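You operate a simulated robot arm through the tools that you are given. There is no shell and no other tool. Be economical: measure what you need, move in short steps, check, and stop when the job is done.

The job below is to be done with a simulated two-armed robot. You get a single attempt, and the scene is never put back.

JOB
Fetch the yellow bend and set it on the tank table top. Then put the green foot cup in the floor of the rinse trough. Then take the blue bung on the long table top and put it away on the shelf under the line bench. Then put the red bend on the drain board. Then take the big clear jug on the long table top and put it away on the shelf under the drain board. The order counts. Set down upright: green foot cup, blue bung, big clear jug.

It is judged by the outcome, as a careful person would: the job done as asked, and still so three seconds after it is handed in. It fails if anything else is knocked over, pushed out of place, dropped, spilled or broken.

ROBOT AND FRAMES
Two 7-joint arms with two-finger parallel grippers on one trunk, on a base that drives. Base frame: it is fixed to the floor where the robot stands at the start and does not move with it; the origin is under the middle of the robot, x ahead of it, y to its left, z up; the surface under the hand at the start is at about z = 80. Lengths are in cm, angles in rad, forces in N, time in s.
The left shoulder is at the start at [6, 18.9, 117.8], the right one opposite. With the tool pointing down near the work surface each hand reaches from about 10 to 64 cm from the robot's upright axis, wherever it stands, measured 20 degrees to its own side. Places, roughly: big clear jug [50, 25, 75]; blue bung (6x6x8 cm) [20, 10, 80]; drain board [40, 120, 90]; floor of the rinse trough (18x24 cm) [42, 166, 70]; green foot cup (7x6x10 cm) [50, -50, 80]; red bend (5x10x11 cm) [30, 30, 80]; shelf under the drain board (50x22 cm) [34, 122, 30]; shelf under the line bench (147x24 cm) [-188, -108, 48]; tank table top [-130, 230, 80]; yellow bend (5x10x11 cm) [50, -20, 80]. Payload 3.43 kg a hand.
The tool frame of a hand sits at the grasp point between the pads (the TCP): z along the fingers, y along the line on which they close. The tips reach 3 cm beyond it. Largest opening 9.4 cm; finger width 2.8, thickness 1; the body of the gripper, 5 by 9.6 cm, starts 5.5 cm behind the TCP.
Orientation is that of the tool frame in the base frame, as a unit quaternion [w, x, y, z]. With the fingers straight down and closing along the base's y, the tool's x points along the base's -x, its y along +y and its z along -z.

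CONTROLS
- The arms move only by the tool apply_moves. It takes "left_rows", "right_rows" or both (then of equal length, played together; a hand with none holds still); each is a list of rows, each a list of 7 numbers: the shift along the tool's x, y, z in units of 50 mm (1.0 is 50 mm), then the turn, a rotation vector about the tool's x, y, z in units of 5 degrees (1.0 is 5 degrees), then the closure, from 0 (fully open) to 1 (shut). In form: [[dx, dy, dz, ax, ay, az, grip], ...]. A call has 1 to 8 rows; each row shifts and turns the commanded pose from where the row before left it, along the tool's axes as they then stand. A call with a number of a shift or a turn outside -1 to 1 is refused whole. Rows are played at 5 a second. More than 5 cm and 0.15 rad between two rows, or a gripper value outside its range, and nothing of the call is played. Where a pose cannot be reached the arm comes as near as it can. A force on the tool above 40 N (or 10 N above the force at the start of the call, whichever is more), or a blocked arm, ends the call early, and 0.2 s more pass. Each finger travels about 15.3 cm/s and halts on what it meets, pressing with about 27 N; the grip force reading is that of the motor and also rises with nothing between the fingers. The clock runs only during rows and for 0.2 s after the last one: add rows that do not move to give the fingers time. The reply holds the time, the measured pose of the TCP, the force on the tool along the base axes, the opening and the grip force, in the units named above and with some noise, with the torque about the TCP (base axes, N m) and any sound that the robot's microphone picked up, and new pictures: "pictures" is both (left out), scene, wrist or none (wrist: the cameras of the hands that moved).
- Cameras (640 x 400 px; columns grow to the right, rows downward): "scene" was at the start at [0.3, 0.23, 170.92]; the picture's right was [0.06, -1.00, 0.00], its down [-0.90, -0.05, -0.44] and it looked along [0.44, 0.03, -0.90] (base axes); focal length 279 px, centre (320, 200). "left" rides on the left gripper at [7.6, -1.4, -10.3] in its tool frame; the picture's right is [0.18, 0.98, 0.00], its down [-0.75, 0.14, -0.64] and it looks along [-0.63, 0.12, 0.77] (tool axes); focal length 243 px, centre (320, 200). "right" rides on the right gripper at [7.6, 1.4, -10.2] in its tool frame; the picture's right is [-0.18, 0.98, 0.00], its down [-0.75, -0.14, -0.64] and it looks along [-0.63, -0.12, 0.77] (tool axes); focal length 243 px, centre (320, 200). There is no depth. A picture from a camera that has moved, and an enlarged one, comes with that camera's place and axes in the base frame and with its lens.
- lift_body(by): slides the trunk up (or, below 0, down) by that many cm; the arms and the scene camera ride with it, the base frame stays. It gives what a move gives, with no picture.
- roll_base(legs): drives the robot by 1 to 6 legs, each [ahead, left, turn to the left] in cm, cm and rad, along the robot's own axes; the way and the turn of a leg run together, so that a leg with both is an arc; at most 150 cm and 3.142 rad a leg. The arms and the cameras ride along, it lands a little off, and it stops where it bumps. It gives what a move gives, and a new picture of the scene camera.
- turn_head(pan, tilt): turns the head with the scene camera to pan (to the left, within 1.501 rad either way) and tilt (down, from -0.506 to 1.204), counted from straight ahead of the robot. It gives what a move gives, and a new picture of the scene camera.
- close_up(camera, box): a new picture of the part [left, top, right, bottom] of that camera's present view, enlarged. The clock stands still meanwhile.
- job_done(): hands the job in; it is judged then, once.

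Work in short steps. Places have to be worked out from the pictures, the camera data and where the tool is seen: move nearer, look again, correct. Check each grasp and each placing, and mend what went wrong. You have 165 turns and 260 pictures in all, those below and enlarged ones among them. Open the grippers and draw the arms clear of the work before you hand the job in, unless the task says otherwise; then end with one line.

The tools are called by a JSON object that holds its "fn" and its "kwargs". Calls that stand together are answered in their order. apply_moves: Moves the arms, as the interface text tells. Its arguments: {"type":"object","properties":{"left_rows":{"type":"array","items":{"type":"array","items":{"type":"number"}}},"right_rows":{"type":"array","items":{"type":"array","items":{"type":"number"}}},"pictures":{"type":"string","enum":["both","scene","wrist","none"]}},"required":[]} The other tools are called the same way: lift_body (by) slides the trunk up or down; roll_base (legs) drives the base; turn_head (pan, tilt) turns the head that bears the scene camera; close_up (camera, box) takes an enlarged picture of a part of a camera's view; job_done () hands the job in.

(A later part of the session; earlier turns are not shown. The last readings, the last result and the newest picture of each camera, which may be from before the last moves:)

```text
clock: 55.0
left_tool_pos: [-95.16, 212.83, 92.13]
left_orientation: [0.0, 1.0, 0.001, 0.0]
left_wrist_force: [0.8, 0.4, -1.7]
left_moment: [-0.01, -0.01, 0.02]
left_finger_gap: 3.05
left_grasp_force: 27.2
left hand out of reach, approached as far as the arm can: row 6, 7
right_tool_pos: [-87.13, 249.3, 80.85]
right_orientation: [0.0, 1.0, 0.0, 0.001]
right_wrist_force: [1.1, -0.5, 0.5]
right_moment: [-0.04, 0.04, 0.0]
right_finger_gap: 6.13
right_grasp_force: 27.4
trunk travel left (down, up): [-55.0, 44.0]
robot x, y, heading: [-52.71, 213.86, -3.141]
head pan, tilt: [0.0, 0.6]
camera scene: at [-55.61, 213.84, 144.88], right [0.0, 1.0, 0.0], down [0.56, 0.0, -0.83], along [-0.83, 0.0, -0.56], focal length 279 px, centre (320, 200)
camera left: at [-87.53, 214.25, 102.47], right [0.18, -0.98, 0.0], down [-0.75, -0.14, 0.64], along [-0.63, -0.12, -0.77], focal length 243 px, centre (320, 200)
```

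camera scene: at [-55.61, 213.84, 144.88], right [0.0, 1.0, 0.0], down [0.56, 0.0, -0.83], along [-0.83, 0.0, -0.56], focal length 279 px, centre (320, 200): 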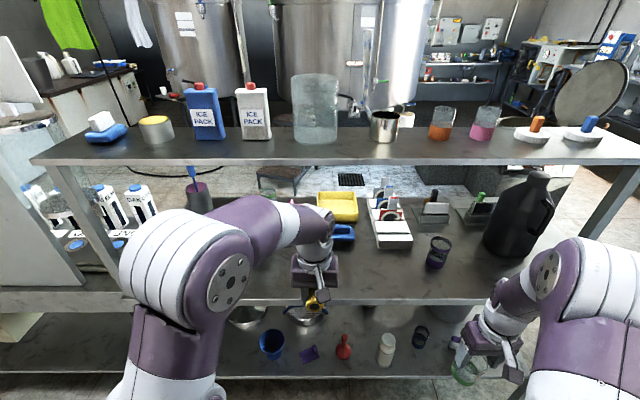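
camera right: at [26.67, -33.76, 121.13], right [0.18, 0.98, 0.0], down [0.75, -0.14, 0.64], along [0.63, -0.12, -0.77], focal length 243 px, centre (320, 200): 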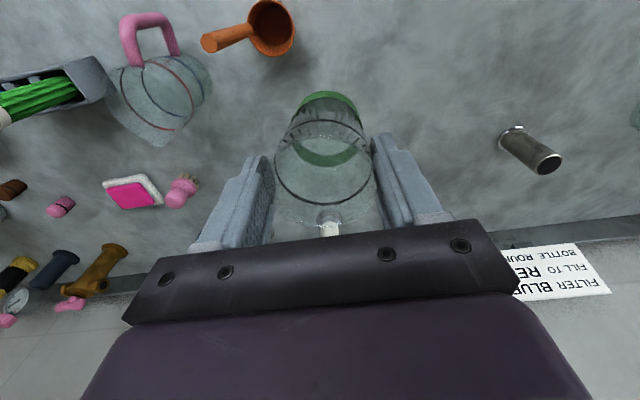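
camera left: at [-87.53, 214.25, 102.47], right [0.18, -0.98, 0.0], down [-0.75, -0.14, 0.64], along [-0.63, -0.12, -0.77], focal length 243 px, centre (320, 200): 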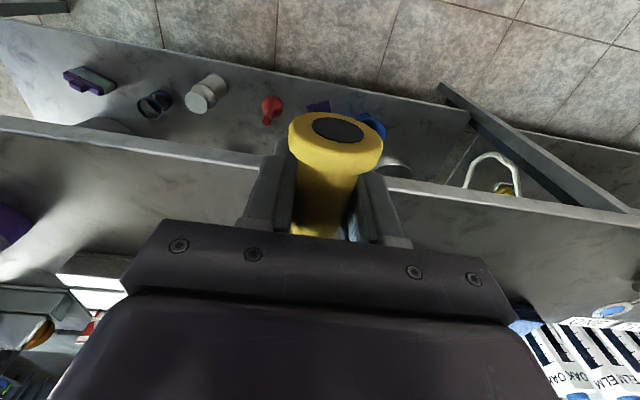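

The arm's reach is limited here; the forearm is low, which suits the over-shelf. I pull the right hand back a little and roll 9 cm closer so the bend comes just over the front strip.

{"fn": "apply_moves", "kwargs": {"right_rows": [[0.8, 0, 0, 0, 0, 0, 0.7], [0.8, 0, 0, 0, 0, 0, 0.7], [0, 0, 0, 0, 0, 0, 0.7]], "left_rows": [[0, 0, 0, 0, 0, 0, 0.9], [0, 0, 0, 0, 0, 0, 0.9], [0, 0, 0, 0, 0, 0, 0.9]], "pictures": "none"}}

{"fn": "roll_base", "kwargs": {"legs": [[9, 0, 0]]}}

{"fn": "close_up", "kwargs": {"camera": "left", "box": [0, 0, 640, 400]}}

```text
clock: 55.8
left_tool_pos: [-95.2, 212.82, 92.21]
left_orientation: [0.0, 1.0, 0.001, -0.001]
left_wrist_force: [0.0, -0.7, -0.7]
left_moment: [0.01, -0.02, 0.02]
left_finger_gap: 3.02
left_grasp_force: 26.8
right_tool_pos: [-79.25, 249.15, 80.81]
right_orientation: [0.0, 1.0, 0.0, 0.0]
right_wrist_force: [-0.5, -0.4, -0.4]
right_moment: [0.0, -0.03, 0.02]
right_finger_gap: 6.1
right_grasp_force: 27.3
trunk travel left (down, up): [-55.0, 44.0]
robot x, y, heading: [-52.93, 214.25, -3.143]
head pan, tilt: [0.0, 0.6]
```

```text
clock: 56.9
left_tool_pos: [-104.12, 212.9, 92.17]
left_orientation: [0.0, 1.0, 0.001, 0.001]
left_wrist_force: [-0.5, 0.3, -1.8]
left_moment: [0.0, -0.05, -0.03]
left_finger_gap: 3.05
left_grasp_force: 27.2
right_tool_pos: [-88.29, 249.15, 80.77]
right_orientation: [-0.001, 1.0, 0.001, 0.001]
right_wrist_force: [0.0, 0.3, 0.0]
right_moment: [-0.01, -0.03, -0.01]
right_finger_gap: 6.1
right_grasp_force: 26.7
trunk travel left (down, up): [-55.0, 44.0]
robot x, y, heading: [-61.79, 213.9, -3.134]
head pan, tilt: [0.0, 0.6]
camera scene: at [-64.73, 213.8, 144.87], right [0.0, 1.0, 0.0], down [0.57, 0.0, -0.82], along [-0.82, 0.0, -0.57], focal length 279 px, centre (320, 200)
```

scene: 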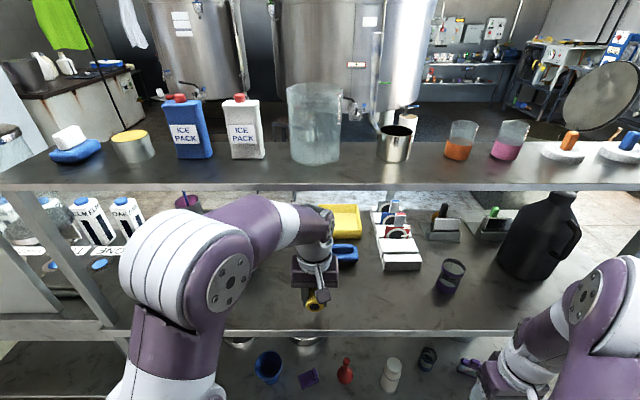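

```text
1.00 times, centred on (320, 200) of left (not enlarged: the box is as wide or as high as the picture)
camera zoom: at [-96.55, 214.19, 102.42], right [0.19, -0.98, 0.0], down [-0.75, -0.14, 0.64], along [-0.63, -0.12, -0.77], focal length 243 px, centre (320, 200)
```

zoom: 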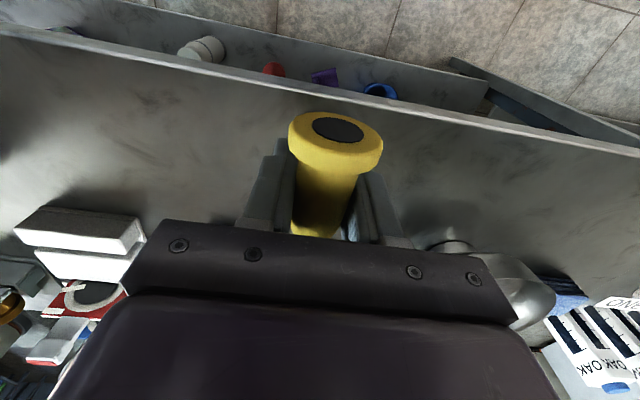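

Over-shelf underside is ≈120; the wrist tops ≈116, forearm margin is slim. Lower the bend to just above the table, then ease 2 cm forward.

{"fn": "apply_moves", "kwargs": {"left_rows": [[0, 0, 0.4, 0, 0, 0, 0.9], [-0.2, 0, 0, 0, 0, 0, 0.9], [-0.2, 0, 0, 0, 0, 0, 0.9], [0, 0, 0, 0, 0, 0, 0.9]], "pictures": "both"}}

```text
clock: 57.9
left_tool_pos: [-105.9, 212.82, 90.22]
left_orientation: [0.0, 1.0, 0.002, 0.0]
left_wrist_force: [-0.3, 0.2, -0.7]
left_moment: [-0.03, -0.05, -0.02]
left_finger_gap: 3.07
left_grasp_force: 26.9
right_tool_pos: [-88.09, 249.12, 80.81]
right_orientation: [0.0, 1.0, 0.001, 0.001]
right_wrist_force: [0.4, 0.4, 0.7]
right_moment: [-0.01, 0.01, 0.01]
right_finger_gap: 6.12
right_grasp_force: 26.8
trunk travel left (down, up): [-55.0, 44.0]
robot x, y, heading: [-61.72, 213.85, -3.143]
head pan, tilt: [0.0, 0.6]
camera scene: at [-64.57, 213.8, 144.88], right [0.0, 1.0, 0.0], down [0.57, 0.0, -0.83], along [-0.83, 0.0, -0.57], focal length 279 px, centre (320, 200)
camera left: at [-98.38, 214.21, 100.5], right [0.19, -0.98, 0.0], down [-0.75, -0.14, 0.64], along [-0.63, -0.12, -0.77], focal length 243 px, centre (320, 200)
```

scene: 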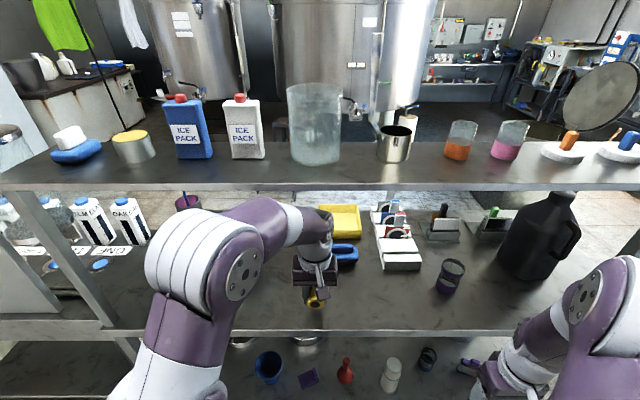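
left: 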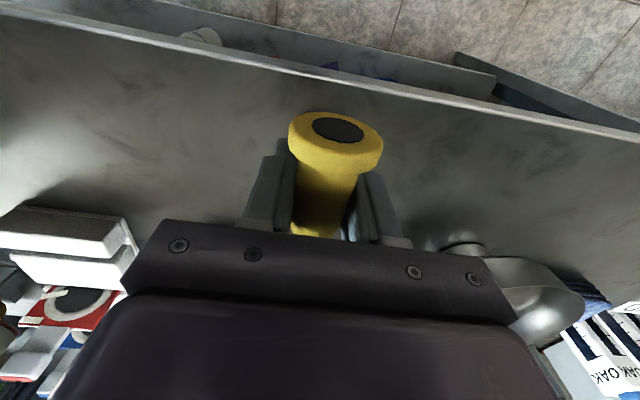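

Good, no contact. Forward another 1.5 cm and lower gently to the surface.

{"fn": "apply_moves", "kwargs": {"left_rows": [[-0.3, 0, 0.1, 0, 0, 0, 0.9], [0, 0, 0.15, 0, 0, 0, 0.9], [0, 0, 0.1, 0, 0, 0, 0.9], [0, 0, 0, 0, 0, 0, 0.9]], "pictures": "none"}}

```text
clock: 58.9
left_tool_pos: [-107.61, 212.8, 88.58]
left_orientation: [0.0, 1.0, 0.0, -0.001]
left_wrist_force: [-0.2, 0.5, -1.9]
left_moment: [-0.03, -0.01, 0.0]
left_finger_gap: 3.09
left_grasp_force: 27.3
right_tool_pos: [-88.22, 248.97, 80.72]
right_orientation: [0.0, 1.0, 0.001, 0.0]
right_wrist_force: [0.1, 0.6, -0.8]
right_moment: [-0.02, -0.02, -0.02]
right_finger_gap: 6.11
right_grasp_force: 26.9
trunk travel left (down, up): [-55.0, 44.0]
robot x, y, heading: [-61.69, 214.3, -3.138]
head pan, tilt: [0.0, 0.6]
```

Still hanging free (‑1.9 N). Continue down in 3 mm steps watching for contact.

{"fn": "apply_moves", "kwargs": {"left_rows": [[0, 0, 0.06, 0, 0, 0, 0.9], [0, 0, 0.06, 0, 0, 0, 0.9], [0, 0, 0, 0, 0, 0, 0.9]], "pictures": "none"}}

{"fn": "apply_moves", "kwargs": {"left_rows": [[0, 0, 0.05, 0, 0, 0, 0.9], [0, 0, 0.05, 0, 0, 0, 0.9], [0, 0, 0, 0, 0, 0, 0.9]], "pictures": "wrist"}}

```text
clock: 59.7
left_tool_pos: [-107.47, 212.85, 87.95]
left_orientation: [-0.001, 1.0, 0.001, -0.002]
left_wrist_force: [-0.3, -2.0, 13.3]
left_moment: [-0.01, 0.5, 0.08]
left_finger_gap: 3.05
left_grasp_force: 27.0
right_tool_pos: [-88.09, 249.07, 80.86]
right_orientation: [0.0, 1.0, 0.001, 0.001]
right_wrist_force: [-0.2, 0.8, -0.3]
right_moment: [0.01, 0.0, 0.02]
right_finger_gap: 6.12
right_grasp_force: 26.9
trunk travel left (down, up): [-55.0, 44.0]
robot x, y, heading: [-61.7, 214.09, -3.142]
head pan, tilt: [0.0, 0.6]
```

```text
clock: 60.5
left_tool_pos: [-107.3, 212.79, 87.44]
left_orientation: [-0.001, 1.0, 0.002, -0.001]
left_wrist_force: [7.5, -0.3, 22.4]
left_moment: [-0.04, -0.08, 0.02]
left_finger_gap: 3.04
left_grasp_force: 27.5
right_tool_pos: [-87.92, 249.1, 80.98]
right_orientation: [0.0, 1.0, 0.0, -0.001]
right_wrist_force: [-0.4, -0.6, -0.3]
right_moment: [0.0, 0.0, -0.03]
right_finger_gap: 6.11
right_grasp_force: 27.0
trunk travel left (down, up): [-55.0, 44.0]
robot x, y, heading: [-61.76, 213.53, -3.137]
head pan, tilt: [0.0, 0.6]
camera left: at [-99.7, 214.24, 97.77], right [0.19, -0.98, 0.0], down [-0.75, -0.14, 0.64], along [-0.63, -0.12, -0.77], focal length 243 px, centre (320, 200)
```

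left: 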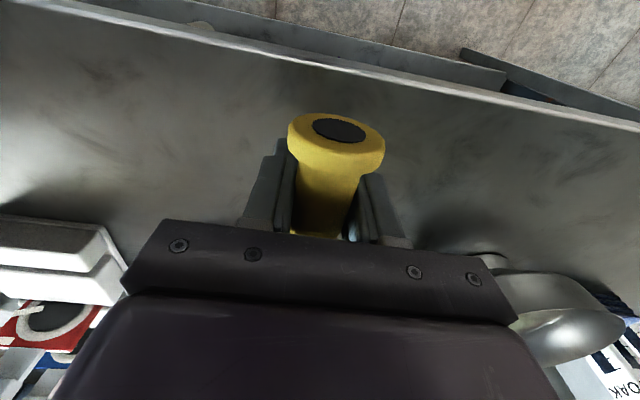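

Seated on the table (22 N). Relieve slightly, open fully, and look.

{"fn": "apply_moves", "kwargs": {"left_rows": [[0, 0, -0.08, 0, 0, 0, 0.9], [0, 0, 0, 0, 0, 0, 0.7], [0, 0, 0, 0, 0, 0, 0.4], [0, 0, 0, 0, 0, 0, 0], [0, 0, 0, 0, 0, 0, 0]], "pictures": "wrist"}}

```text
clock: 61.7
left_tool_pos: [-107.58, 212.84, 87.73]
left_orientation: [0.0, 1.0, 0.001, 0.0]
left_wrist_force: [-0.6, 0.4, 0.9]
left_moment: [-0.04, -0.03, 0.02]
left_finger_gap: 9.43
left_grasp_force: 0.1
right_tool_pos: [-88.2, 249.07, 80.79]
right_orientation: [0.0, 1.0, 0.001, 0.001]
right_wrist_force: [0.4, 0.5, -0.6]
right_moment: [0.01, 0.0, -0.02]
right_finger_gap: 6.13
right_grasp_force: 26.6
trunk travel left (down, up): [-55.0, 44.0]
robot x, y, heading: [-61.83, 213.76, -3.142]
head pan, tilt: [0.0, 0.6]
camera left: at [-99.91, 214.22, 98.04], right [0.19, -0.98, 0.0], down [-0.75, -0.14, 0.64], along [-0.63, -0.12, -0.77], focal length 243 px, centre (320, 200)
```

left: 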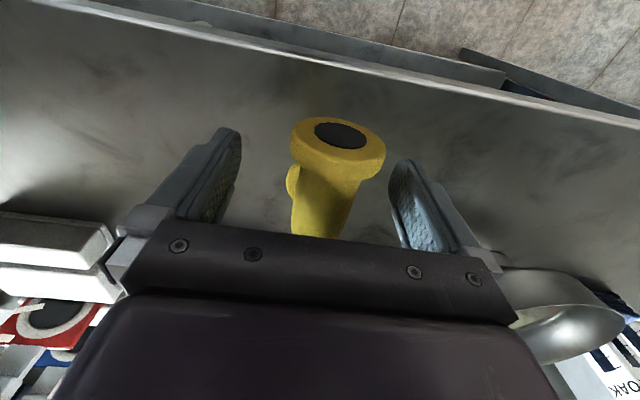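

Bend stands upright on its own. Withdraw the open hand horizontally toward the robot.

{"fn": "apply_moves", "kwargs": {"left_rows": [[0, 0, -0.1, 0, 0, 0, 0], [0.5, 0, 0, 0, 0, 0, 0], [0.6, 0, 0, 0, 0, 0, 0], [0.8, 0, 0, 0, 0, 0, 0], [0.9, 0, 0, 0, 0, 0, 0], [0.9, 0, 0, 0, 0, 0, 0], [0, 0, 0, 0, 0, 0, 0]], "pictures": "both"}}

```text
clock: 63.3
left_tool_pos: [-88.86, 212.79, 88.35]
left_orientation: [-0.001, 1.0, 0.001, 0.0]
left_wrist_force: [0.7, -0.3, 0.4]
left_moment: [0.02, -0.01, 0.0]
left_finger_gap: 9.43
left_grasp_force: 0.1
right_tool_pos: [-88.27, 249.12, 80.83]
right_orientation: [0.0, 1.0, 0.0, 0.0]
right_wrist_force: [-0.8, -1.0, -0.4]
right_moment: [-0.02, -0.03, -0.01]
right_finger_gap: 6.13
right_grasp_force: 26.6
trunk travel left (down, up): [-55.0, 44.0]
robot x, y, heading: [-61.67, 213.83, -3.142]
head pan, tilt: [0.0, 0.6]
camera scene: at [-64.65, 213.83, 144.87], right [0.0, 1.0, 0.0], down [0.57, 0.0, -0.82], along [-0.82, 0.0, -0.57], focal length 279 px, centre (320, 200)
camera left: at [-81.38, 214.19, 98.59], right [0.19, -0.98, 0.0], down [-0.75, -0.14, 0.64], along [-0.63, -0.12, -0.77], focal length 243 px, centre (320, 200)
```

scene: 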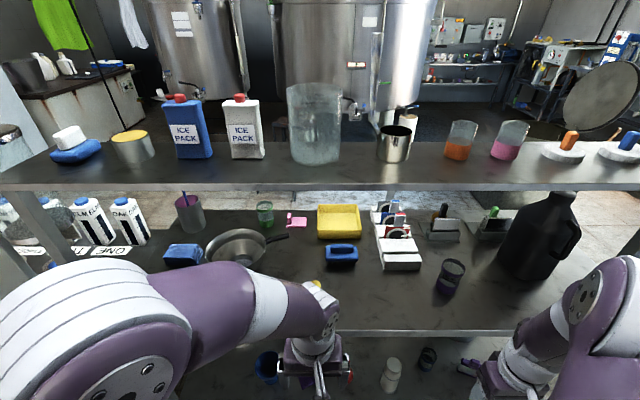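
left: 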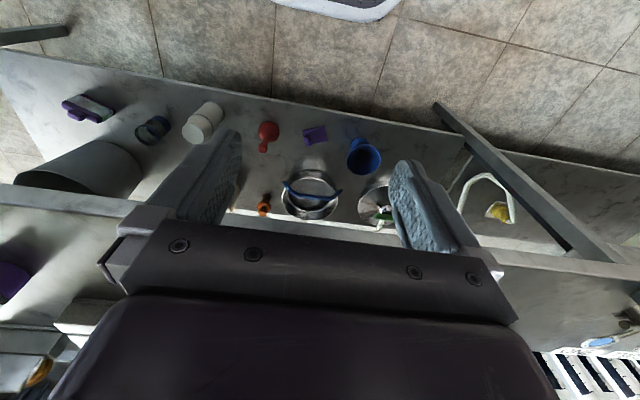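

Yellow bend is placed. Now back off, raise the trunk, turn to face the sink bench, and look for the rinse trough.

{"fn": "roll_base", "kwargs": {"legs": [[-25, 0, 0]]}}

{"fn": "lift_body", "kwargs": {"by": 30}}

{"fn": "roll_base", "kwargs": {"legs": [[0, 0, 3.14], [0, -28, 0]]}}

```text
clock: 65.2
left_tool_pos: [-64.09, 212.91, 88.44]
left_orientation: [0.0, 1.0, 0.0, 0.0]
left_wrist_force: [0.5, -0.4, -0.1]
left_moment: [0.01, 0.0, -0.05]
left_finger_gap: 9.4
left_grasp_force: 0.1
right_tool_pos: [-63.33, 248.96, 80.78]
right_orientation: [0.0, 1.0, 0.002, -0.001]
right_wrist_force: [-0.2, 0.3, 1.2]
right_moment: [-0.01, 0.01, -0.02]
right_finger_gap: 6.08
right_grasp_force: 27.3
trunk travel left (down, up): [-55.0, 44.0]
robot x, y, heading: [-36.59, 213.83, -3.137]
head pan, tilt: [0.0, 0.6]
camera scene: at [-39.56, 213.84, 144.88], right [0.0, 1.0, 0.0], down [0.56, 0.0, -0.83], along [-0.83, 0.0, -0.56], focal length 279 px, centre (320, 200)
```

scene: 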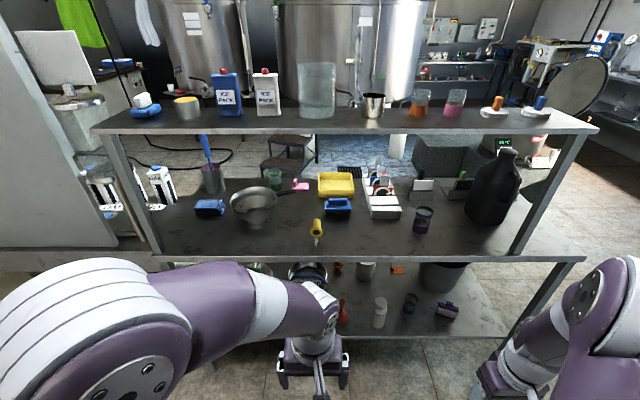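

```text
clock: 68.2
left_tool_pos: [-64.11, 212.85, 118.34]
left_orientation: [0.0, 1.0, 0.001, 0.0]
left_wrist_force: [0.2, -0.2, 0.2]
left_moment: [0.0, 0.0, 0.01]
left_finger_gap: 9.42
left_grasp_force: 0.1
right_tool_pos: [-63.34, 249.07, 110.8]
right_orientation: [0.0, 1.0, 0.001, 0.0]
right_wrist_force: [0.1, -0.3, -0.3]
right_moment: [0.0, 0.0, -0.01]
right_finger_gap: 6.13
right_grasp_force: 26.9
trunk travel left (down, up): [-85.0, 14.0]
robot x, y, heading: [-37.16, 214.49, -3.143]
head pan, tilt: [0.0, 0.6]
```

```text
clock: 77.5
left_tool_pos: [-9.65, 187.79, 118.35]
left_orientation: [0.0, -0.003, 1.0, 0.001]
left_wrist_force: [0.7, -0.4, -0.5]
left_moment: [0.04, 0.0, 0.03]
left_finger_gap: 9.4
left_grasp_force: 0.1
right_tool_pos: [-10.36, 151.68, 110.91]
right_orientation: [0.0, -0.002, 1.0, -0.001]
right_wrist_force: [-0.2, 0.8, -0.9]
right_moment: [0.0, 0.02, 0.01]
right_finger_gap: 6.06
right_grasp_force: 26.8
trunk travel left (down, up): [-85.0, 14.0]
robot x, y, heading: [-36.5, 186.19, 0.007]
head pan, tilt: [0.0, 0.6]
camera scene: at [-33.88, 186.46, 174.88], right [0.01, -1.0, 0.0], down [-0.56, 0.0, -0.83], along [0.83, 0.0, -0.56], focal length 279 px, centre (320, 200)
```

scene: 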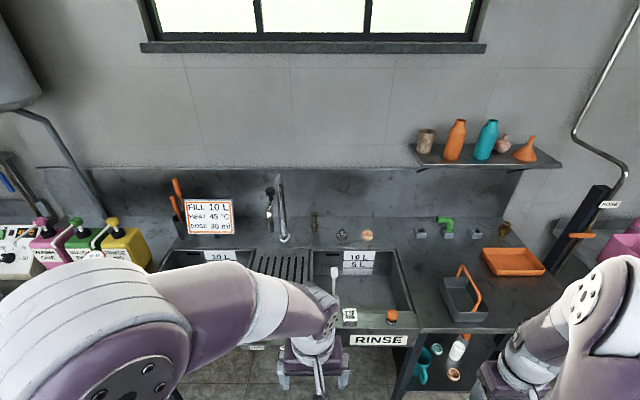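

Facing the sink bench; the basin marked RINSE is at ≈(48,166). Enlarge it.

{"fn": "close_up", "kwargs": {"camera": "scene", "box": [290, 225, 450, 345]}}

```text
3.33 times, centred on (370, 285) of scene
camera zoom: at [-33.88, 186.46, 174.88], right [0.01, -1.0, 0.0], down [-0.56, 0.0, -0.83], along [0.83, 0.0, -0.56], focal length 929 px, centre (153, -83)
```

zoom: 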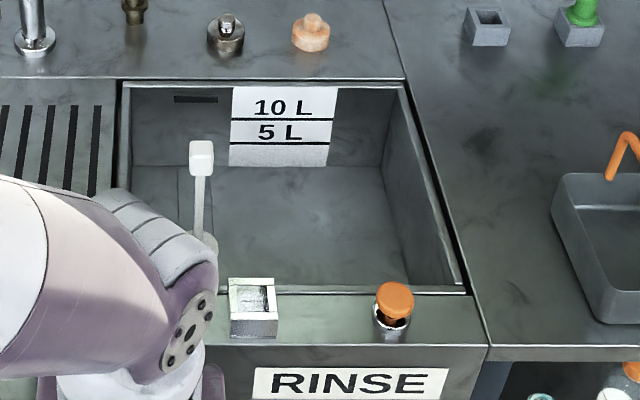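

Basin opening spans x≈24–54, y≈154–190, with a ladle on its left; free floor at (42,166). Raise the trunk and roll forward 26 cm.

{"fn": "lift_body", "kwargs": {"by": 10}}

{"fn": "turn_head", "kwargs": {"pan": -0.2, "tilt": 0.9}}

{"fn": "roll_base", "kwargs": {"legs": [[26, 0, -0.007]]}}

```text
clock: 78.8
left_tool_pos: [-9.75, 187.58, 128.37]
left_orientation: [0.0, -0.002, 1.0, 0.0]
left_wrist_force: [-0.1, -0.2, 0.5]
left_moment: [0.02, 0.01, -0.02]
left_finger_gap: 9.4
left_grasp_force: 0.0
right_tool_pos: [-10.18, 151.38, 120.85]
right_orientation: [0.0, -0.003, 1.0, 0.0]
right_wrist_force: [-0.1, -0.6, -0.7]
right_moment: [0.0, 0.02, -0.02]
right_finger_gap: 6.05
right_grasp_force: 27.1
trunk travel left (down, up): [-95.0, 4.0]
robot x, y, heading: [-37.09, 186.39, 0.003]
head pan, tilt: [0.0, 0.6]
```

```text
clock: 79.6
left_tool_pos: [-9.57, 187.72, 128.35]
left_orientation: [0.0, -0.003, 1.0, 0.001]
left_wrist_force: [0.9, 0.0, -0.2]
left_moment: [0.01, 0.04, 0.03]
left_finger_gap: 9.38
left_grasp_force: 0.0
right_tool_pos: [-10.26, 151.38, 120.74]
right_orientation: [0.0, -0.002, 1.0, 0.001]
right_wrist_force: [0.4, -0.8, -1.1]
right_moment: [-0.01, 0.0, -0.01]
right_finger_gap: 6.06
right_grasp_force: 26.9
trunk travel left (down, up): [-95.0, 4.0]
robot x, y, heading: [-37.2, 186.57, 0.009]
head pan, tilt: [-0.201, 0.901]
camera scene: at [-35.29, 184.76, 182.41], right [-0.19, -0.98, 0.0], down [-0.77, 0.15, -0.62], along [0.61, -0.12, -0.78], focal length 279 px, centre (320, 200)
```

scene: 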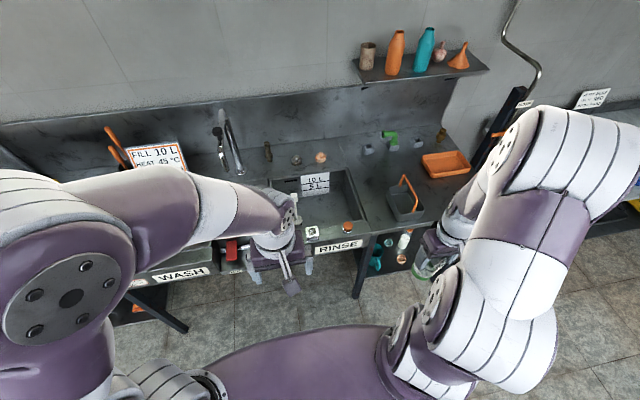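

```text
clock: 81.4
left_tool_pos: [15.83, 187.62, 128.4]
left_orientation: [0.001, -0.001, 1.0, 0.0]
left_wrist_force: [-0.1, -0.2, 0.3]
left_moment: [0.0, 0.0, -0.02]
left_finger_gap: 9.39
left_grasp_force: 0.0
right_tool_pos: [15.27, 151.35, 120.8]
right_orientation: [0.001, -0.001, 1.0, 0.0]
right_wrist_force: [0.4, 0.1, -1.0]
right_moment: [0.0, -0.03, -0.01]
right_finger_gap: 6.06
right_grasp_force: 27.0
trunk travel left (down, up): [-95.0, 4.0]
robot x, y, heading: [-11.16, 186.7, 0.001]
head pan, tilt: [-0.201, 0.901]
camera scene: at [-9.77, 184.86, 182.4], right [-0.2, -0.98, 0.0], down [-0.77, 0.15, -0.62], along [0.61, -0.12, -0.78], focal length 279 px, centre (320, 200)
```

scene: 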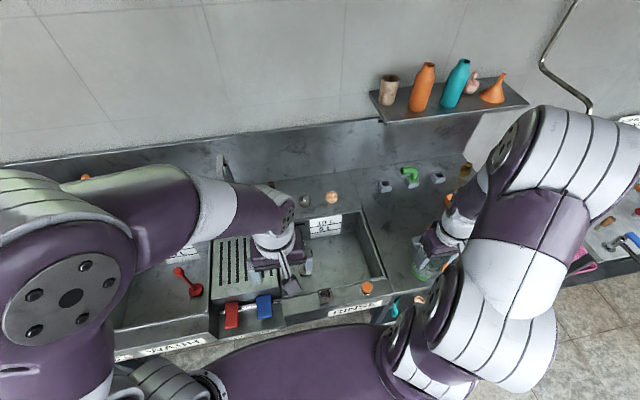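

Move the right hand over the basin's free floor, and the left hand away.

{"fn": "apply_moves", "kwargs": {"right_rows": [[-0.88, 0.45, 0, 0, 0, 0, 0.7], [-0.88, 0.45, 0, 0, 0, 0, 0.7], [-0.88, 0.45, 0, 0, 0, 0, 0.7], [-0.88, 0.45, 0, 0, 0, 0, 0.7], [-0.88, 0.45, 0, 0, 0, 0, 0.7], [-0.88, 0.45, 0, 0, 0, 0, 0.7], [0, 0, 0, 0, 0, 0, 0.7]], "left_rows": [[0, 0.6, 0, 0, 0, 0, 0], [0, 0.6, 0, 0, 0, 0, 0], [0, 0.6, 0, 0, 0, 0, 0], [0, 0.6, 0, 0, 0, 0, 0], [0, 0, 0, 0, 0, 0, 0], [0, 0, 0, 0, 0, 0, 0], [0, 0, 0, 0, 0, 0, 0]], "pictures": "both"}}

```text
clock: 83.0
left_tool_pos: [15.96, 199.69, 128.42]
left_orientation: [0.0, -0.001, 1.0, -0.001]
left_wrist_force: [-0.2, 0.5, 0.5]
left_moment: [0.02, -0.02, -0.05]
left_finger_gap: 9.41
left_grasp_force: 0.0
right_tool_pos: [41.52, 165.09, 120.63]
right_orientation: [0.0, 0.0, 1.0, 0.0]
right_wrist_force: [0.2, 0.8, -0.8]
right_moment: [-0.02, 0.01, 0.0]
right_finger_gap: 6.09
right_grasp_force: 27.1
trunk travel left (down, up): [-95.0, 4.0]
robot x, y, heading: [-10.92, 186.49, 0.002]
head pan, tilt: [-0.201, 0.901]
camera scene: at [-9.6, 184.88, 182.4], right [-0.2, -0.98, 0.0], down [-0.77, 0.15, -0.62], along [0.61, -0.12, -0.78], focal length 279 px, centre (320, 200)
camera right: at [34.01, 166.6, 130.87], right [0.18, 0.98, 0.0], down [0.75, -0.14, 0.64], along [0.63, -0.12, -0.77], focal length 243 px, centre (320, 200)
camera left: at [8.36, 198.26, 138.6], right [-0.19, 0.98, 0.0], down [0.75, 0.14, 0.64], along [0.63, 0.12, -0.77], focal length 243 px, centre (320, 200)
```

scene: 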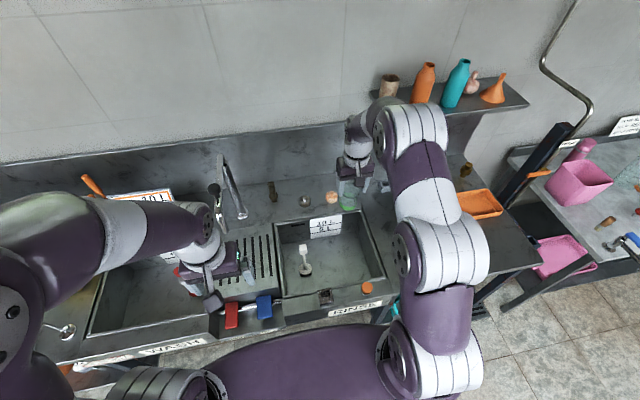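
right: 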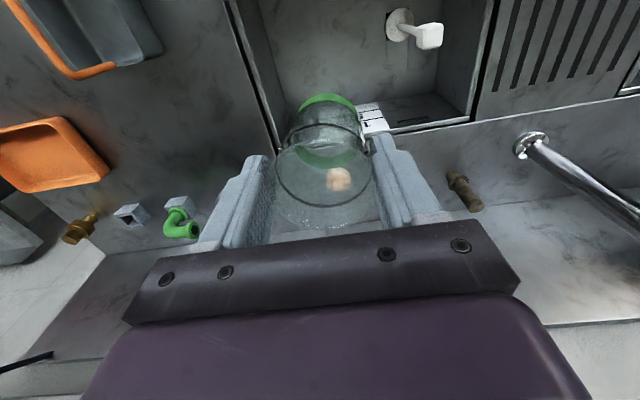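
left: 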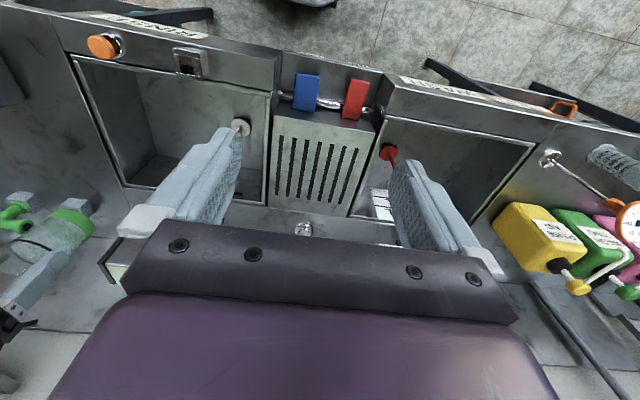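

Basin opening: x 22–53, y 155–190; brush stands at (45,181). Lower the cup at (40.5,165.5), first to z≈84.

{"fn": "apply_moves", "kwargs": {"right_rows": [[0.1, 0.1, 0.95, 0, 0, 0, 0.7], [0.1, 0, 0.95, 0, 0, 0, 0.7], [0, 0, 0.95, 0, 0, 0, 0.7], [0, 0, 0.95, 0, 0, 0, 0.7], [0, 0, 0.95, 0, 0, 0, 0.7], [0, 0, 0.95, 0, 0, 0, 0.7], [0, 0, 0.95, 0, 0, 0, 0.7], [0, 0, 0, 0, 0, 0, 0.7]], "pictures": "both"}}

```text
clock: 84.8
left_tool_pos: [16.06, 199.72, 128.33]
left_orientation: [0.0, -0.001, 1.0, 0.0]
left_wrist_force: [-0.6, 0.2, 0.2]
left_moment: [0.02, 0.02, -0.01]
left_finger_gap: 9.42
left_grasp_force: 0.1
right_tool_pos: [40.69, 165.36, 87.47]
right_orientation: [0.0, -0.001, 1.0, -0.001]
right_wrist_force: [-0.3, -0.3, -0.3]
right_moment: [0.0, 0.02, 0.01]
right_finger_gap: 6.03
right_grasp_force: 27.1
trunk travel left (down, up): [-95.0, 4.0]
robot x, y, heading: [-10.82, 186.76, 0.004]
head pan, tilt: [-0.201, 0.901]
camera scene: at [-9.55, 184.88, 182.4], right [-0.2, -0.98, 0.0], down [-0.77, 0.15, -0.62], along [0.61, -0.12, -0.78], focal length 279 px, centre (320, 200)
camera right: at [33.02, 167.01, 97.64], right [0.18, 0.98, 0.0], down [0.75, -0.14, 0.64], along [0.63, -0.12, -0.77], focal length 243 px, centre (320, 200)
```

scene: 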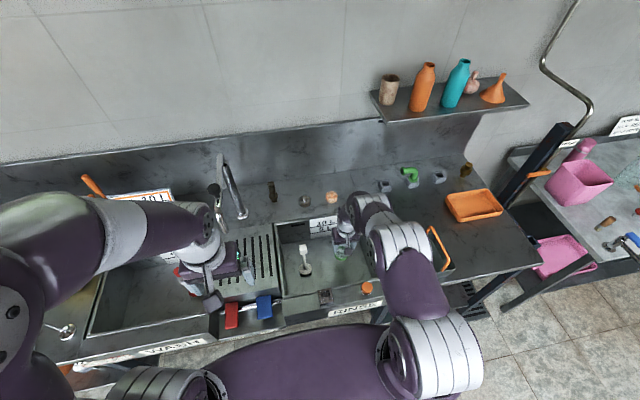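
right: 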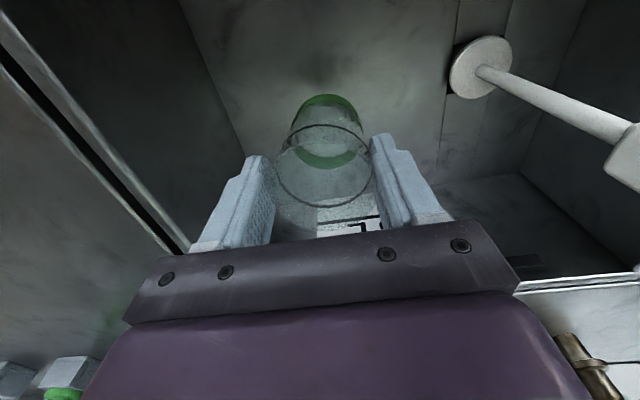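

Check the clearance between the right elbow and the basket handle before descending.

{"fn": "close_up", "kwargs": {"camera": "scene", "box": [320, 170, 520, 320]}}

```text
2.67 times, centred on (420, 245) of scene
camera zoom: at [-9.55, 184.88, 182.4], right [-0.2, -0.98, 0.0], down [-0.77, 0.15, -0.62], along [0.61, -0.12, -0.78], focal length 743 px, centre (53, 80)
```

zoom: 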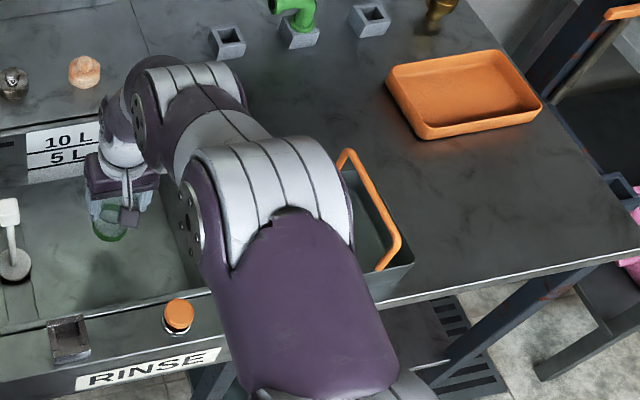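

Elbow is ≈z 120, well above the handle. Continue down to just above the floor.

{"fn": "apply_moves", "kwargs": {"right_rows": [[0, 0, 0.7, 0, 0, 0, 0.7], [0, 0, 0.7, 0, 0, 0, 0.7], [0, 0, 0.6, 0, 0, 0, 0.7], [0, 0, 0, 0, 0, 0, 0.7]], "pictures": "both"}}

```text
clock: 86.0
left_tool_pos: [15.99, 199.63, 128.47]
left_orientation: [0.0, -0.001, 1.0, 0.0]
left_wrist_force: [0.7, 0.5, -0.4]
left_moment: [0.02, 0.02, 0.0]
left_finger_gap: 9.41
left_grasp_force: 0.1
right_tool_pos: [46.62, 165.62, 84.41]
right_orientation: [0.058, -0.004, 0.998, -0.002]
right_wrist_force: [-0.5, 0.0, 0.0]
right_moment: [0.02, -0.02, -0.02]
right_finger_gap: 5.58
right_grasp_force: 27.0
right hand out of reach, approached as far as the arm can: row 3
trunk travel left (down, up): [-95.0, 4.0]
robot x, y, heading: [-11.0, 186.87, 0.008]
head pan, tilt: [-0.201, 0.901]
stopped in row 4 (right hand): the arm was blocked; the commanded pose is now the measured one
camera scene: at [-9.53, 184.81, 182.4], right [-0.2, -0.98, 0.0], down [-0.77, 0.15, -0.62], along [0.61, -0.12, -0.78], focal length 279 px, centre (320, 200)
camera right: at [37.97, 167.23, 93.68], right [0.17, 0.98, 0.02], down [0.68, -0.13, 0.73], along [0.72, -0.12, -0.69], focal length 243 px, centre (320, 200)
```

scene: 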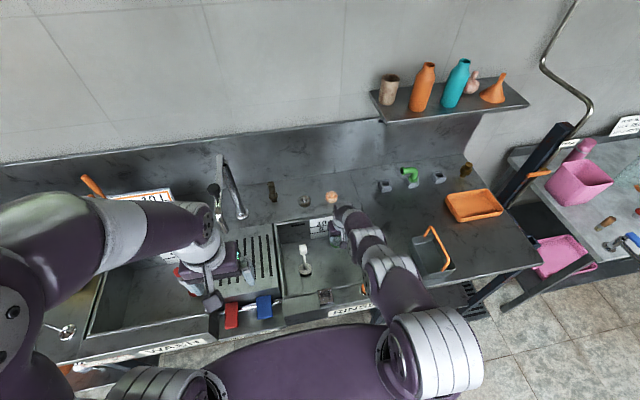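
right: 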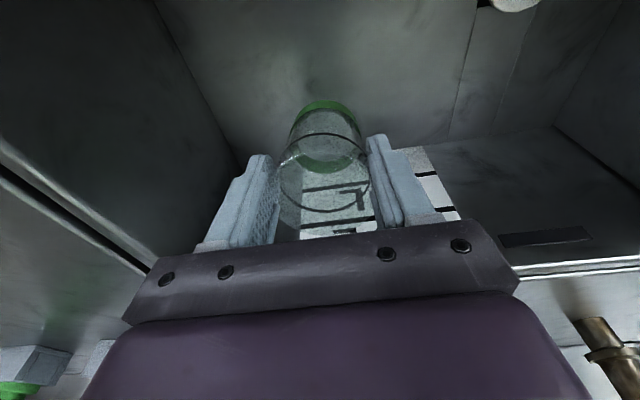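

The arm hit a limit (stretched) and pitched forward. Back out: raise and undo the tilt, then I'll move the base closer.

{"fn": "apply_moves", "kwargs": {"right_rows": [[0.2, 0, -0.6, 0, 0.3, 0, 0.7], [0.3, 0, -0.6, 0, 0.5, 0, 0.7], [0.4, 0, -0.6, 0, 0.53, 0, 0.7], [0.2, 0, -0.6, 0, 0, 0, 0.7], [0, 0, 0, 0, 0, 0, 0.7]], "pictures": "both"}}

{"fn": "close_up", "kwargs": {"camera": "scene", "box": [260, 190, 420, 310]}}

```text
clock: 87.2
left_tool_pos: [16.14, 199.73, 128.31]
left_orientation: [0.001, 0.0, 1.0, 0.0]
left_wrist_force: [0.5, -0.1, 0.4]
left_moment: [-0.01, -0.01, 0.01]
left_finger_gap: 9.39
left_grasp_force: 0.2
right_tool_pos: [40.58, 165.69, 96.0]
right_orientation: [-0.003, -0.005, 1.0, -0.003]
right_wrist_force: [0.3, -0.5, -0.6]
right_moment: [0.0, 0.0, -0.03]
right_finger_gap: 5.57
right_grasp_force: 27.2
trunk travel left (down, up): [-95.0, 4.0]
robot x, y, heading: [-11.19, 186.52, 0.002]
head pan, tilt: [-0.201, 0.901]
camera scene: at [-9.46, 184.85, 182.4], right [-0.2, -0.98, 0.0], down [-0.77, 0.15, -0.62], along [0.61, -0.12, -0.78], focal length 279 px, centre (320, 200)
camera right: at [32.9, 167.35, 106.2], right [0.18, 0.98, -0.01], down [0.76, -0.13, 0.64], along [0.63, -0.12, -0.77], focal length 243 px, centre (320, 200)
```

scene: 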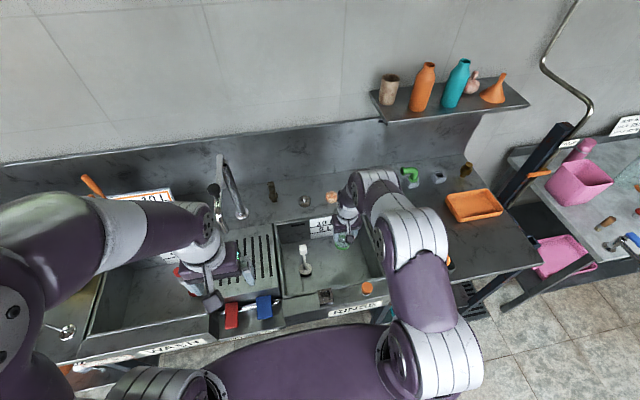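
right: 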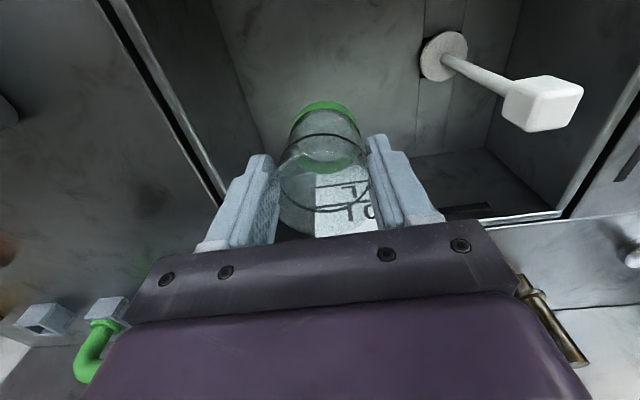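

```text
3.33 times, centred on (340, 250) of scene
camera zoom: at [-9.46, 184.85, 182.4], right [-0.2, -0.98, 0.0], down [-0.77, 0.15, -0.62], along [0.61, -0.12, -0.78], focal length 929 px, centre (253, 33)
```

zoom: 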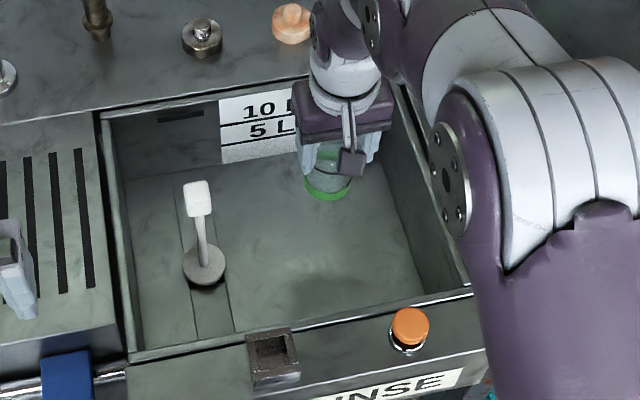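

The cup's grip gap shrank from 6.1 to 5.6; check how it sits in the hand.

{"fn": "close_up", "kwargs": {"camera": "right", "box": [220, 80, 440, 250]}}

```text
2.35 times, centred on (330, 165) of right
camera zoom: at [32.9, 167.35, 106.2], right [0.18, 0.98, -0.01], down [0.76, -0.13, 0.64], along [0.63, -0.12, -0.77], focal length 571 px, centre (296, 282)
```

zoom: 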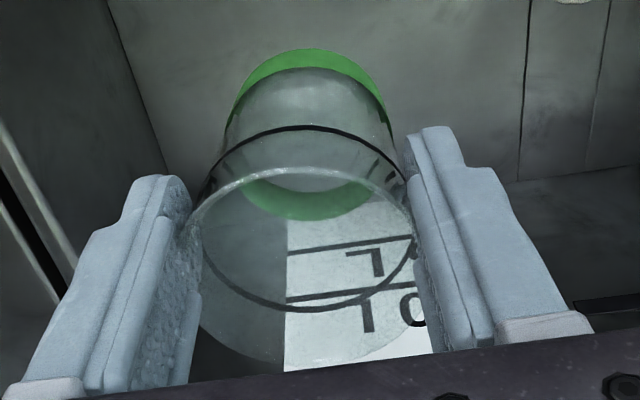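

Cup is shifted ~1 cm forward in the grip but firm. I pull the hand back 8 cm, then roll forward 8 cm and lower the trunk a bit for reach.

{"fn": "apply_moves", "kwargs": {"right_rows": [[0.1, 0, -0.6, 0, 0, 0, 0.7], [0.8, 0, 0, 0, 0, 0, 0.7], [0.8, 0, 0, 0, 0, 0, 0.7], [0, 0, 0, 0, 0, 0, 0.7]], "pictures": "none"}}

{"fn": "roll_base", "kwargs": {"legs": [[8, 0, 0]]}}

{"fn": "lift_body", "kwargs": {"by": -8}}

```text
clock: 88.2
left_tool_pos: [16.11, 199.71, 128.38]
left_orientation: [0.0, -0.001, 1.0, 0.001]
left_wrist_force: [-0.6, -0.5, 0.3]
left_moment: [-0.02, -0.04, 0.04]
left_finger_gap: 9.42
left_grasp_force: 0.1
right_tool_pos: [32.08, 165.89, 98.7]
right_orientation: [-0.002, -0.004, 1.0, -0.002]
right_wrist_force: [-0.3, 0.1, -0.6]
right_moment: [-0.01, 0.05, -0.01]
right_finger_gap: 5.56
right_grasp_force: 27.3
trunk travel left (down, up): [-95.0, 4.0]
robot x, y, heading: [-10.8, 186.18, -0.001]
head pan, tilt: [-0.201, 0.901]
```

```text
clock: 89.3
left_tool_pos: [23.7, 199.89, 128.4]
left_orientation: [0.002, -0.003, 1.0, 0.0]
left_wrist_force: [-0.1, -0.6, 0.5]
left_moment: [-0.01, -0.03, 0.01]
left_finger_gap: 9.41
left_grasp_force: 0.1
right_tool_pos: [39.69, 165.91, 98.92]
right_orientation: [-0.001, -0.005, 1.0, -0.002]
right_wrist_force: [-0.2, -0.7, 0.3]
right_moment: [0.0, -0.01, 0.01]
right_finger_gap: 5.53
right_grasp_force: 26.4
trunk travel left (down, up): [-95.0, 4.0]
robot x, y, heading: [-3.16, 186.06, 0.004]
head pan, tilt: [-0.201, 0.901]
camera scene: at [-2.06, 184.9, 182.41], right [-0.2, -0.98, 0.0], down [-0.77, 0.15, -0.62], along [0.61, -0.12, -0.78], focal length 279 px, centre (320, 200)
```

scene: 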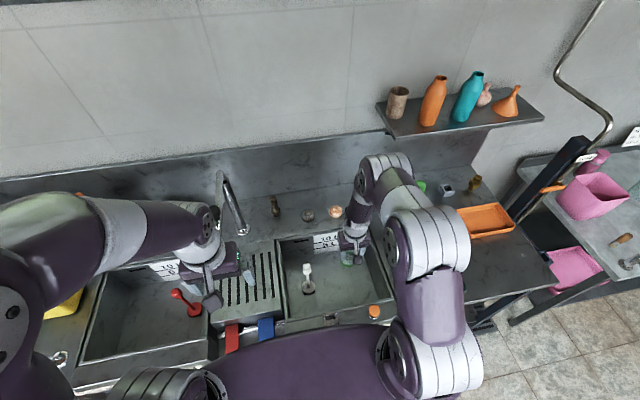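

```text
clock: 90.5
left_tool_pos: [24.12, 199.88, 120.34]
left_orientation: [0.0, -0.002, 1.0, 0.0]
left_wrist_force: [-0.6, -0.4, -0.3]
left_moment: [0.0, -0.03, 0.0]
left_finger_gap: 9.37
left_grasp_force: 0.0
right_tool_pos: [40.04, 166.02, 90.81]
right_orientation: [-0.002, -0.005, 1.0, -0.003]
right_wrist_force: [-0.7, -0.4, -1.0]
right_moment: [0.02, 0.0, -0.04]
right_finger_gap: 5.55
right_grasp_force: 27.4
trunk travel left (down, up): [-87.0, 12.0]
robot x, y, heading: [-2.89, 186.64, 0.003]
head pan, tilt: [-0.201, 0.901]
```

Now descend again toward the floor (to z≈80).

{"fn": "apply_moves", "kwargs": {"right_rows": [[0, 0, 0.6, 0, 0, 0, 0.7], [0, 0, 0.6, 0, 0, 0, 0.7], [0, 0, 0.6, 0, 0, 0, 0.7], [0, 0, 0.3, 0, 0, 0, 0.7], [0, 0, 0, 0, 0, 0, 0.7]], "pictures": "both"}}

```text
clock: 91.7
left_tool_pos: [24.2, 199.78, 120.31]
left_orientation: [0.0, -0.002, 1.0, 0.0]
left_wrist_force: [-0.1, 0.8, 0.4]
left_moment: [-0.01, -0.06, 0.01]
left_finger_gap: 9.43
left_grasp_force: 0.0
right_tool_pos: [39.92, 165.85, 80.28]
right_orientation: [-0.001, -0.004, 1.0, -0.003]
right_wrist_force: [0.6, 1.6, 0.3]
right_moment: [0.05, 0.0, 0.01]
right_finger_gap: 5.51
right_grasp_force: 26.6
trunk travel left (down, up): [-87.0, 12.0]
robot x, y, heading: [-3.06, 186.09, 0.002]
head pan, tilt: [-0.201, 0.901]
camera scene: at [-1.43, 184.9, 174.4], right [-0.2, -0.98, 0.0], down [-0.77, 0.15, -0.62], along [0.61, -0.12, -0.78], focal length 279 px, centre (320, 200)
camera right: at [32.3, 167.49, 90.55], right [0.17, 0.98, -0.01], down [0.76, -0.13, 0.64], along [0.63, -0.12, -0.77], focal length 243 px, centre (320, 200)
```

scene: 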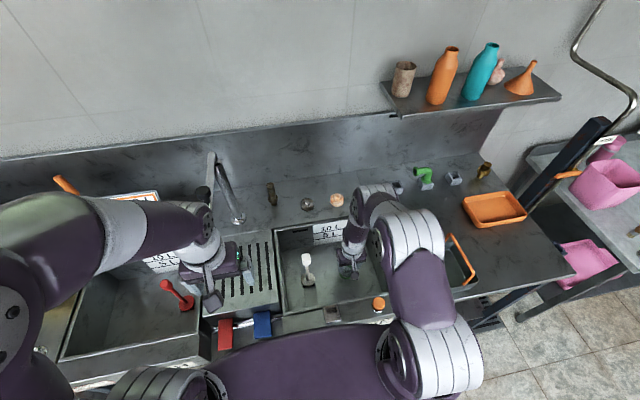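
right: 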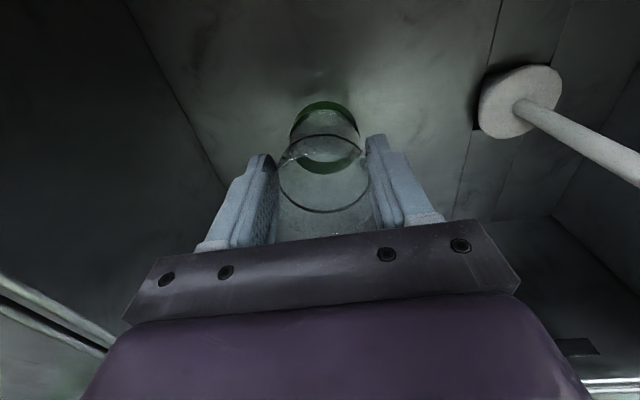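

Reach is fine. Lower in small steps until the cup touches the floor.

{"fn": "apply_moves", "kwargs": {"right_rows": [[0, 0, 0.2, 0, 0, 0, 0.7], [0, 0, 0.15, 0, 0, 0, 0.7], [0, 0, 0.12, 0, 0, 0, 0.7], [0, 0, 0, 0, 0, 0, 0.7]], "pictures": "none"}}

{"fn": "apply_moves", "kwargs": {"right_rows": [[0, 0, 0.08, 0, 0, 0, 0.7], [0, 0, 0.08, 0, 0, 0, 0.7], [0, 0, 0, 0, 0, 0, 0.7]], "pictures": "wrist"}}

```text
clock: 92.2
left_tool_pos: [23.87, 199.89, 120.49]
left_orientation: [0.003, -0.001, 1.0, 0.0]
left_wrist_force: [0.4, -0.1, -0.4]
left_moment: [-0.01, 0.0, 0.02]
left_finger_gap: 9.41
left_grasp_force: 0.0
right_tool_pos: [40.06, 166.07, 79.45]
right_orientation: [0.001, -0.005, 1.0, -0.004]
right_wrist_force: [-9.5, 3.4, 31.3]
right_moment: [0.51, 0.19, 0.07]
right_finger_gap: 5.45
right_grasp_force: 27.2
trunk travel left (down, up): [-87.0, 12.0]
robot x, y, heading: [-2.82, 186.42, 0.002]
head pan, tilt: [-0.201, 0.901]
stopped in row 2 (right hand): the force on the tool passed its limit at 46 N (the readings are from after the stop); the commanded pose is now the measured one
```

```text
clock: 92.5
left_tool_pos: [23.8, 199.76, 120.4]
left_orientation: [0.002, -0.003, 1.0, -0.001]
left_wrist_force: [1.2, 0.2, -0.7]
left_moment: [-0.02, -0.03, 0.01]
left_finger_gap: 9.42
left_grasp_force: 0.1
right_tool_pos: [39.97, 165.95, 79.39]
right_orientation: [0.001, -0.005, 1.0, -0.004]
right_wrist_force: [-8.9, 3.3, 29.6]
right_moment: [0.37, 0.05, 0.08]
right_finger_gap: 5.44
right_grasp_force: 27.3
trunk travel left (down, up): [-87.0, 12.0]
robot x, y, heading: [-2.98, 186.65, 0.006]
head pan, tilt: [-0.201, 0.901]
stopped in row 1 (right hand): the force on the tool passed its limit at 47 N (the readings are from after the stop); the commanded pose is now the measured one
camera right: at [32.48, 167.59, 89.62], right [0.17, 0.98, -0.01], down [0.75, -0.13, 0.64], along [0.63, -0.12, -0.76], focal length 243 px, centre (320, 200)
```

right: 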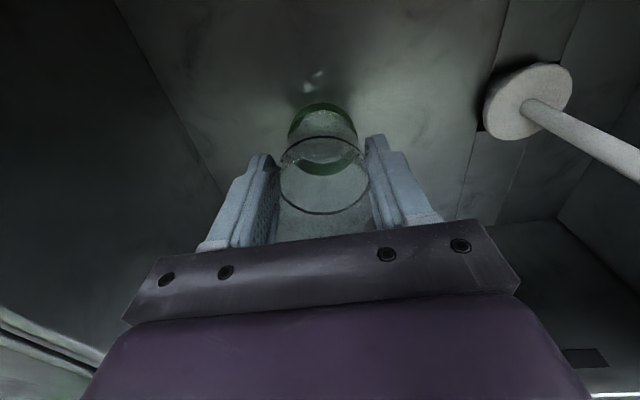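

Upward force 30 N at z=79.4: likely the cup foot touching the floor. I verify with close views.

{"fn": "close_up", "kwargs": {"camera": "scene", "box": [300, 210, 420, 300]}}

{"fn": "close_up", "kwargs": {"camera": "right", "box": [240, 60, 400, 260]}}

```text
4.44 times, centred on (360, 255) of scene
camera zoom: at [-1.9, 185.07, 174.43], right [-0.2, -0.98, 0.0], down [-0.77, 0.15, -0.62], along [0.61, -0.12, -0.78], focal length 1238 px, centre (142, -44)
```

zoom: 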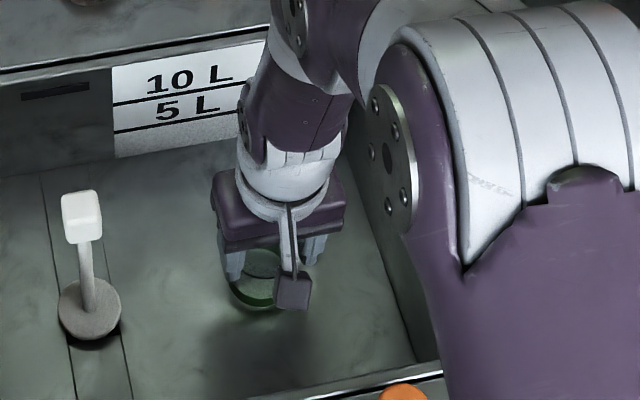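

```text
2.00 times, centred on (320, 160) of right
camera zoom: at [32.48, 167.59, 89.62], right [0.17, 0.98, -0.01], down [0.75, -0.13, 0.64], along [0.63, -0.12, -0.76], focal length 485 px, centre (320, 280)
```

zoom: 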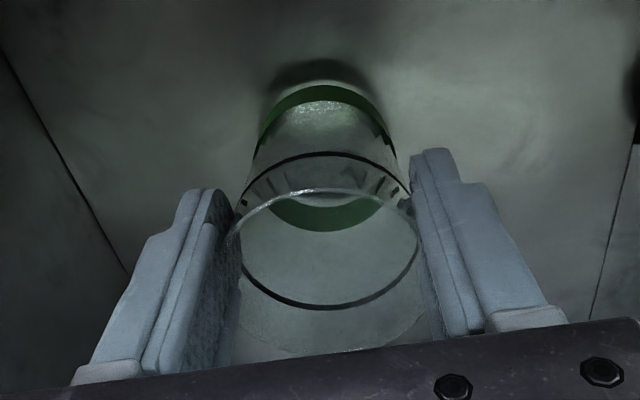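

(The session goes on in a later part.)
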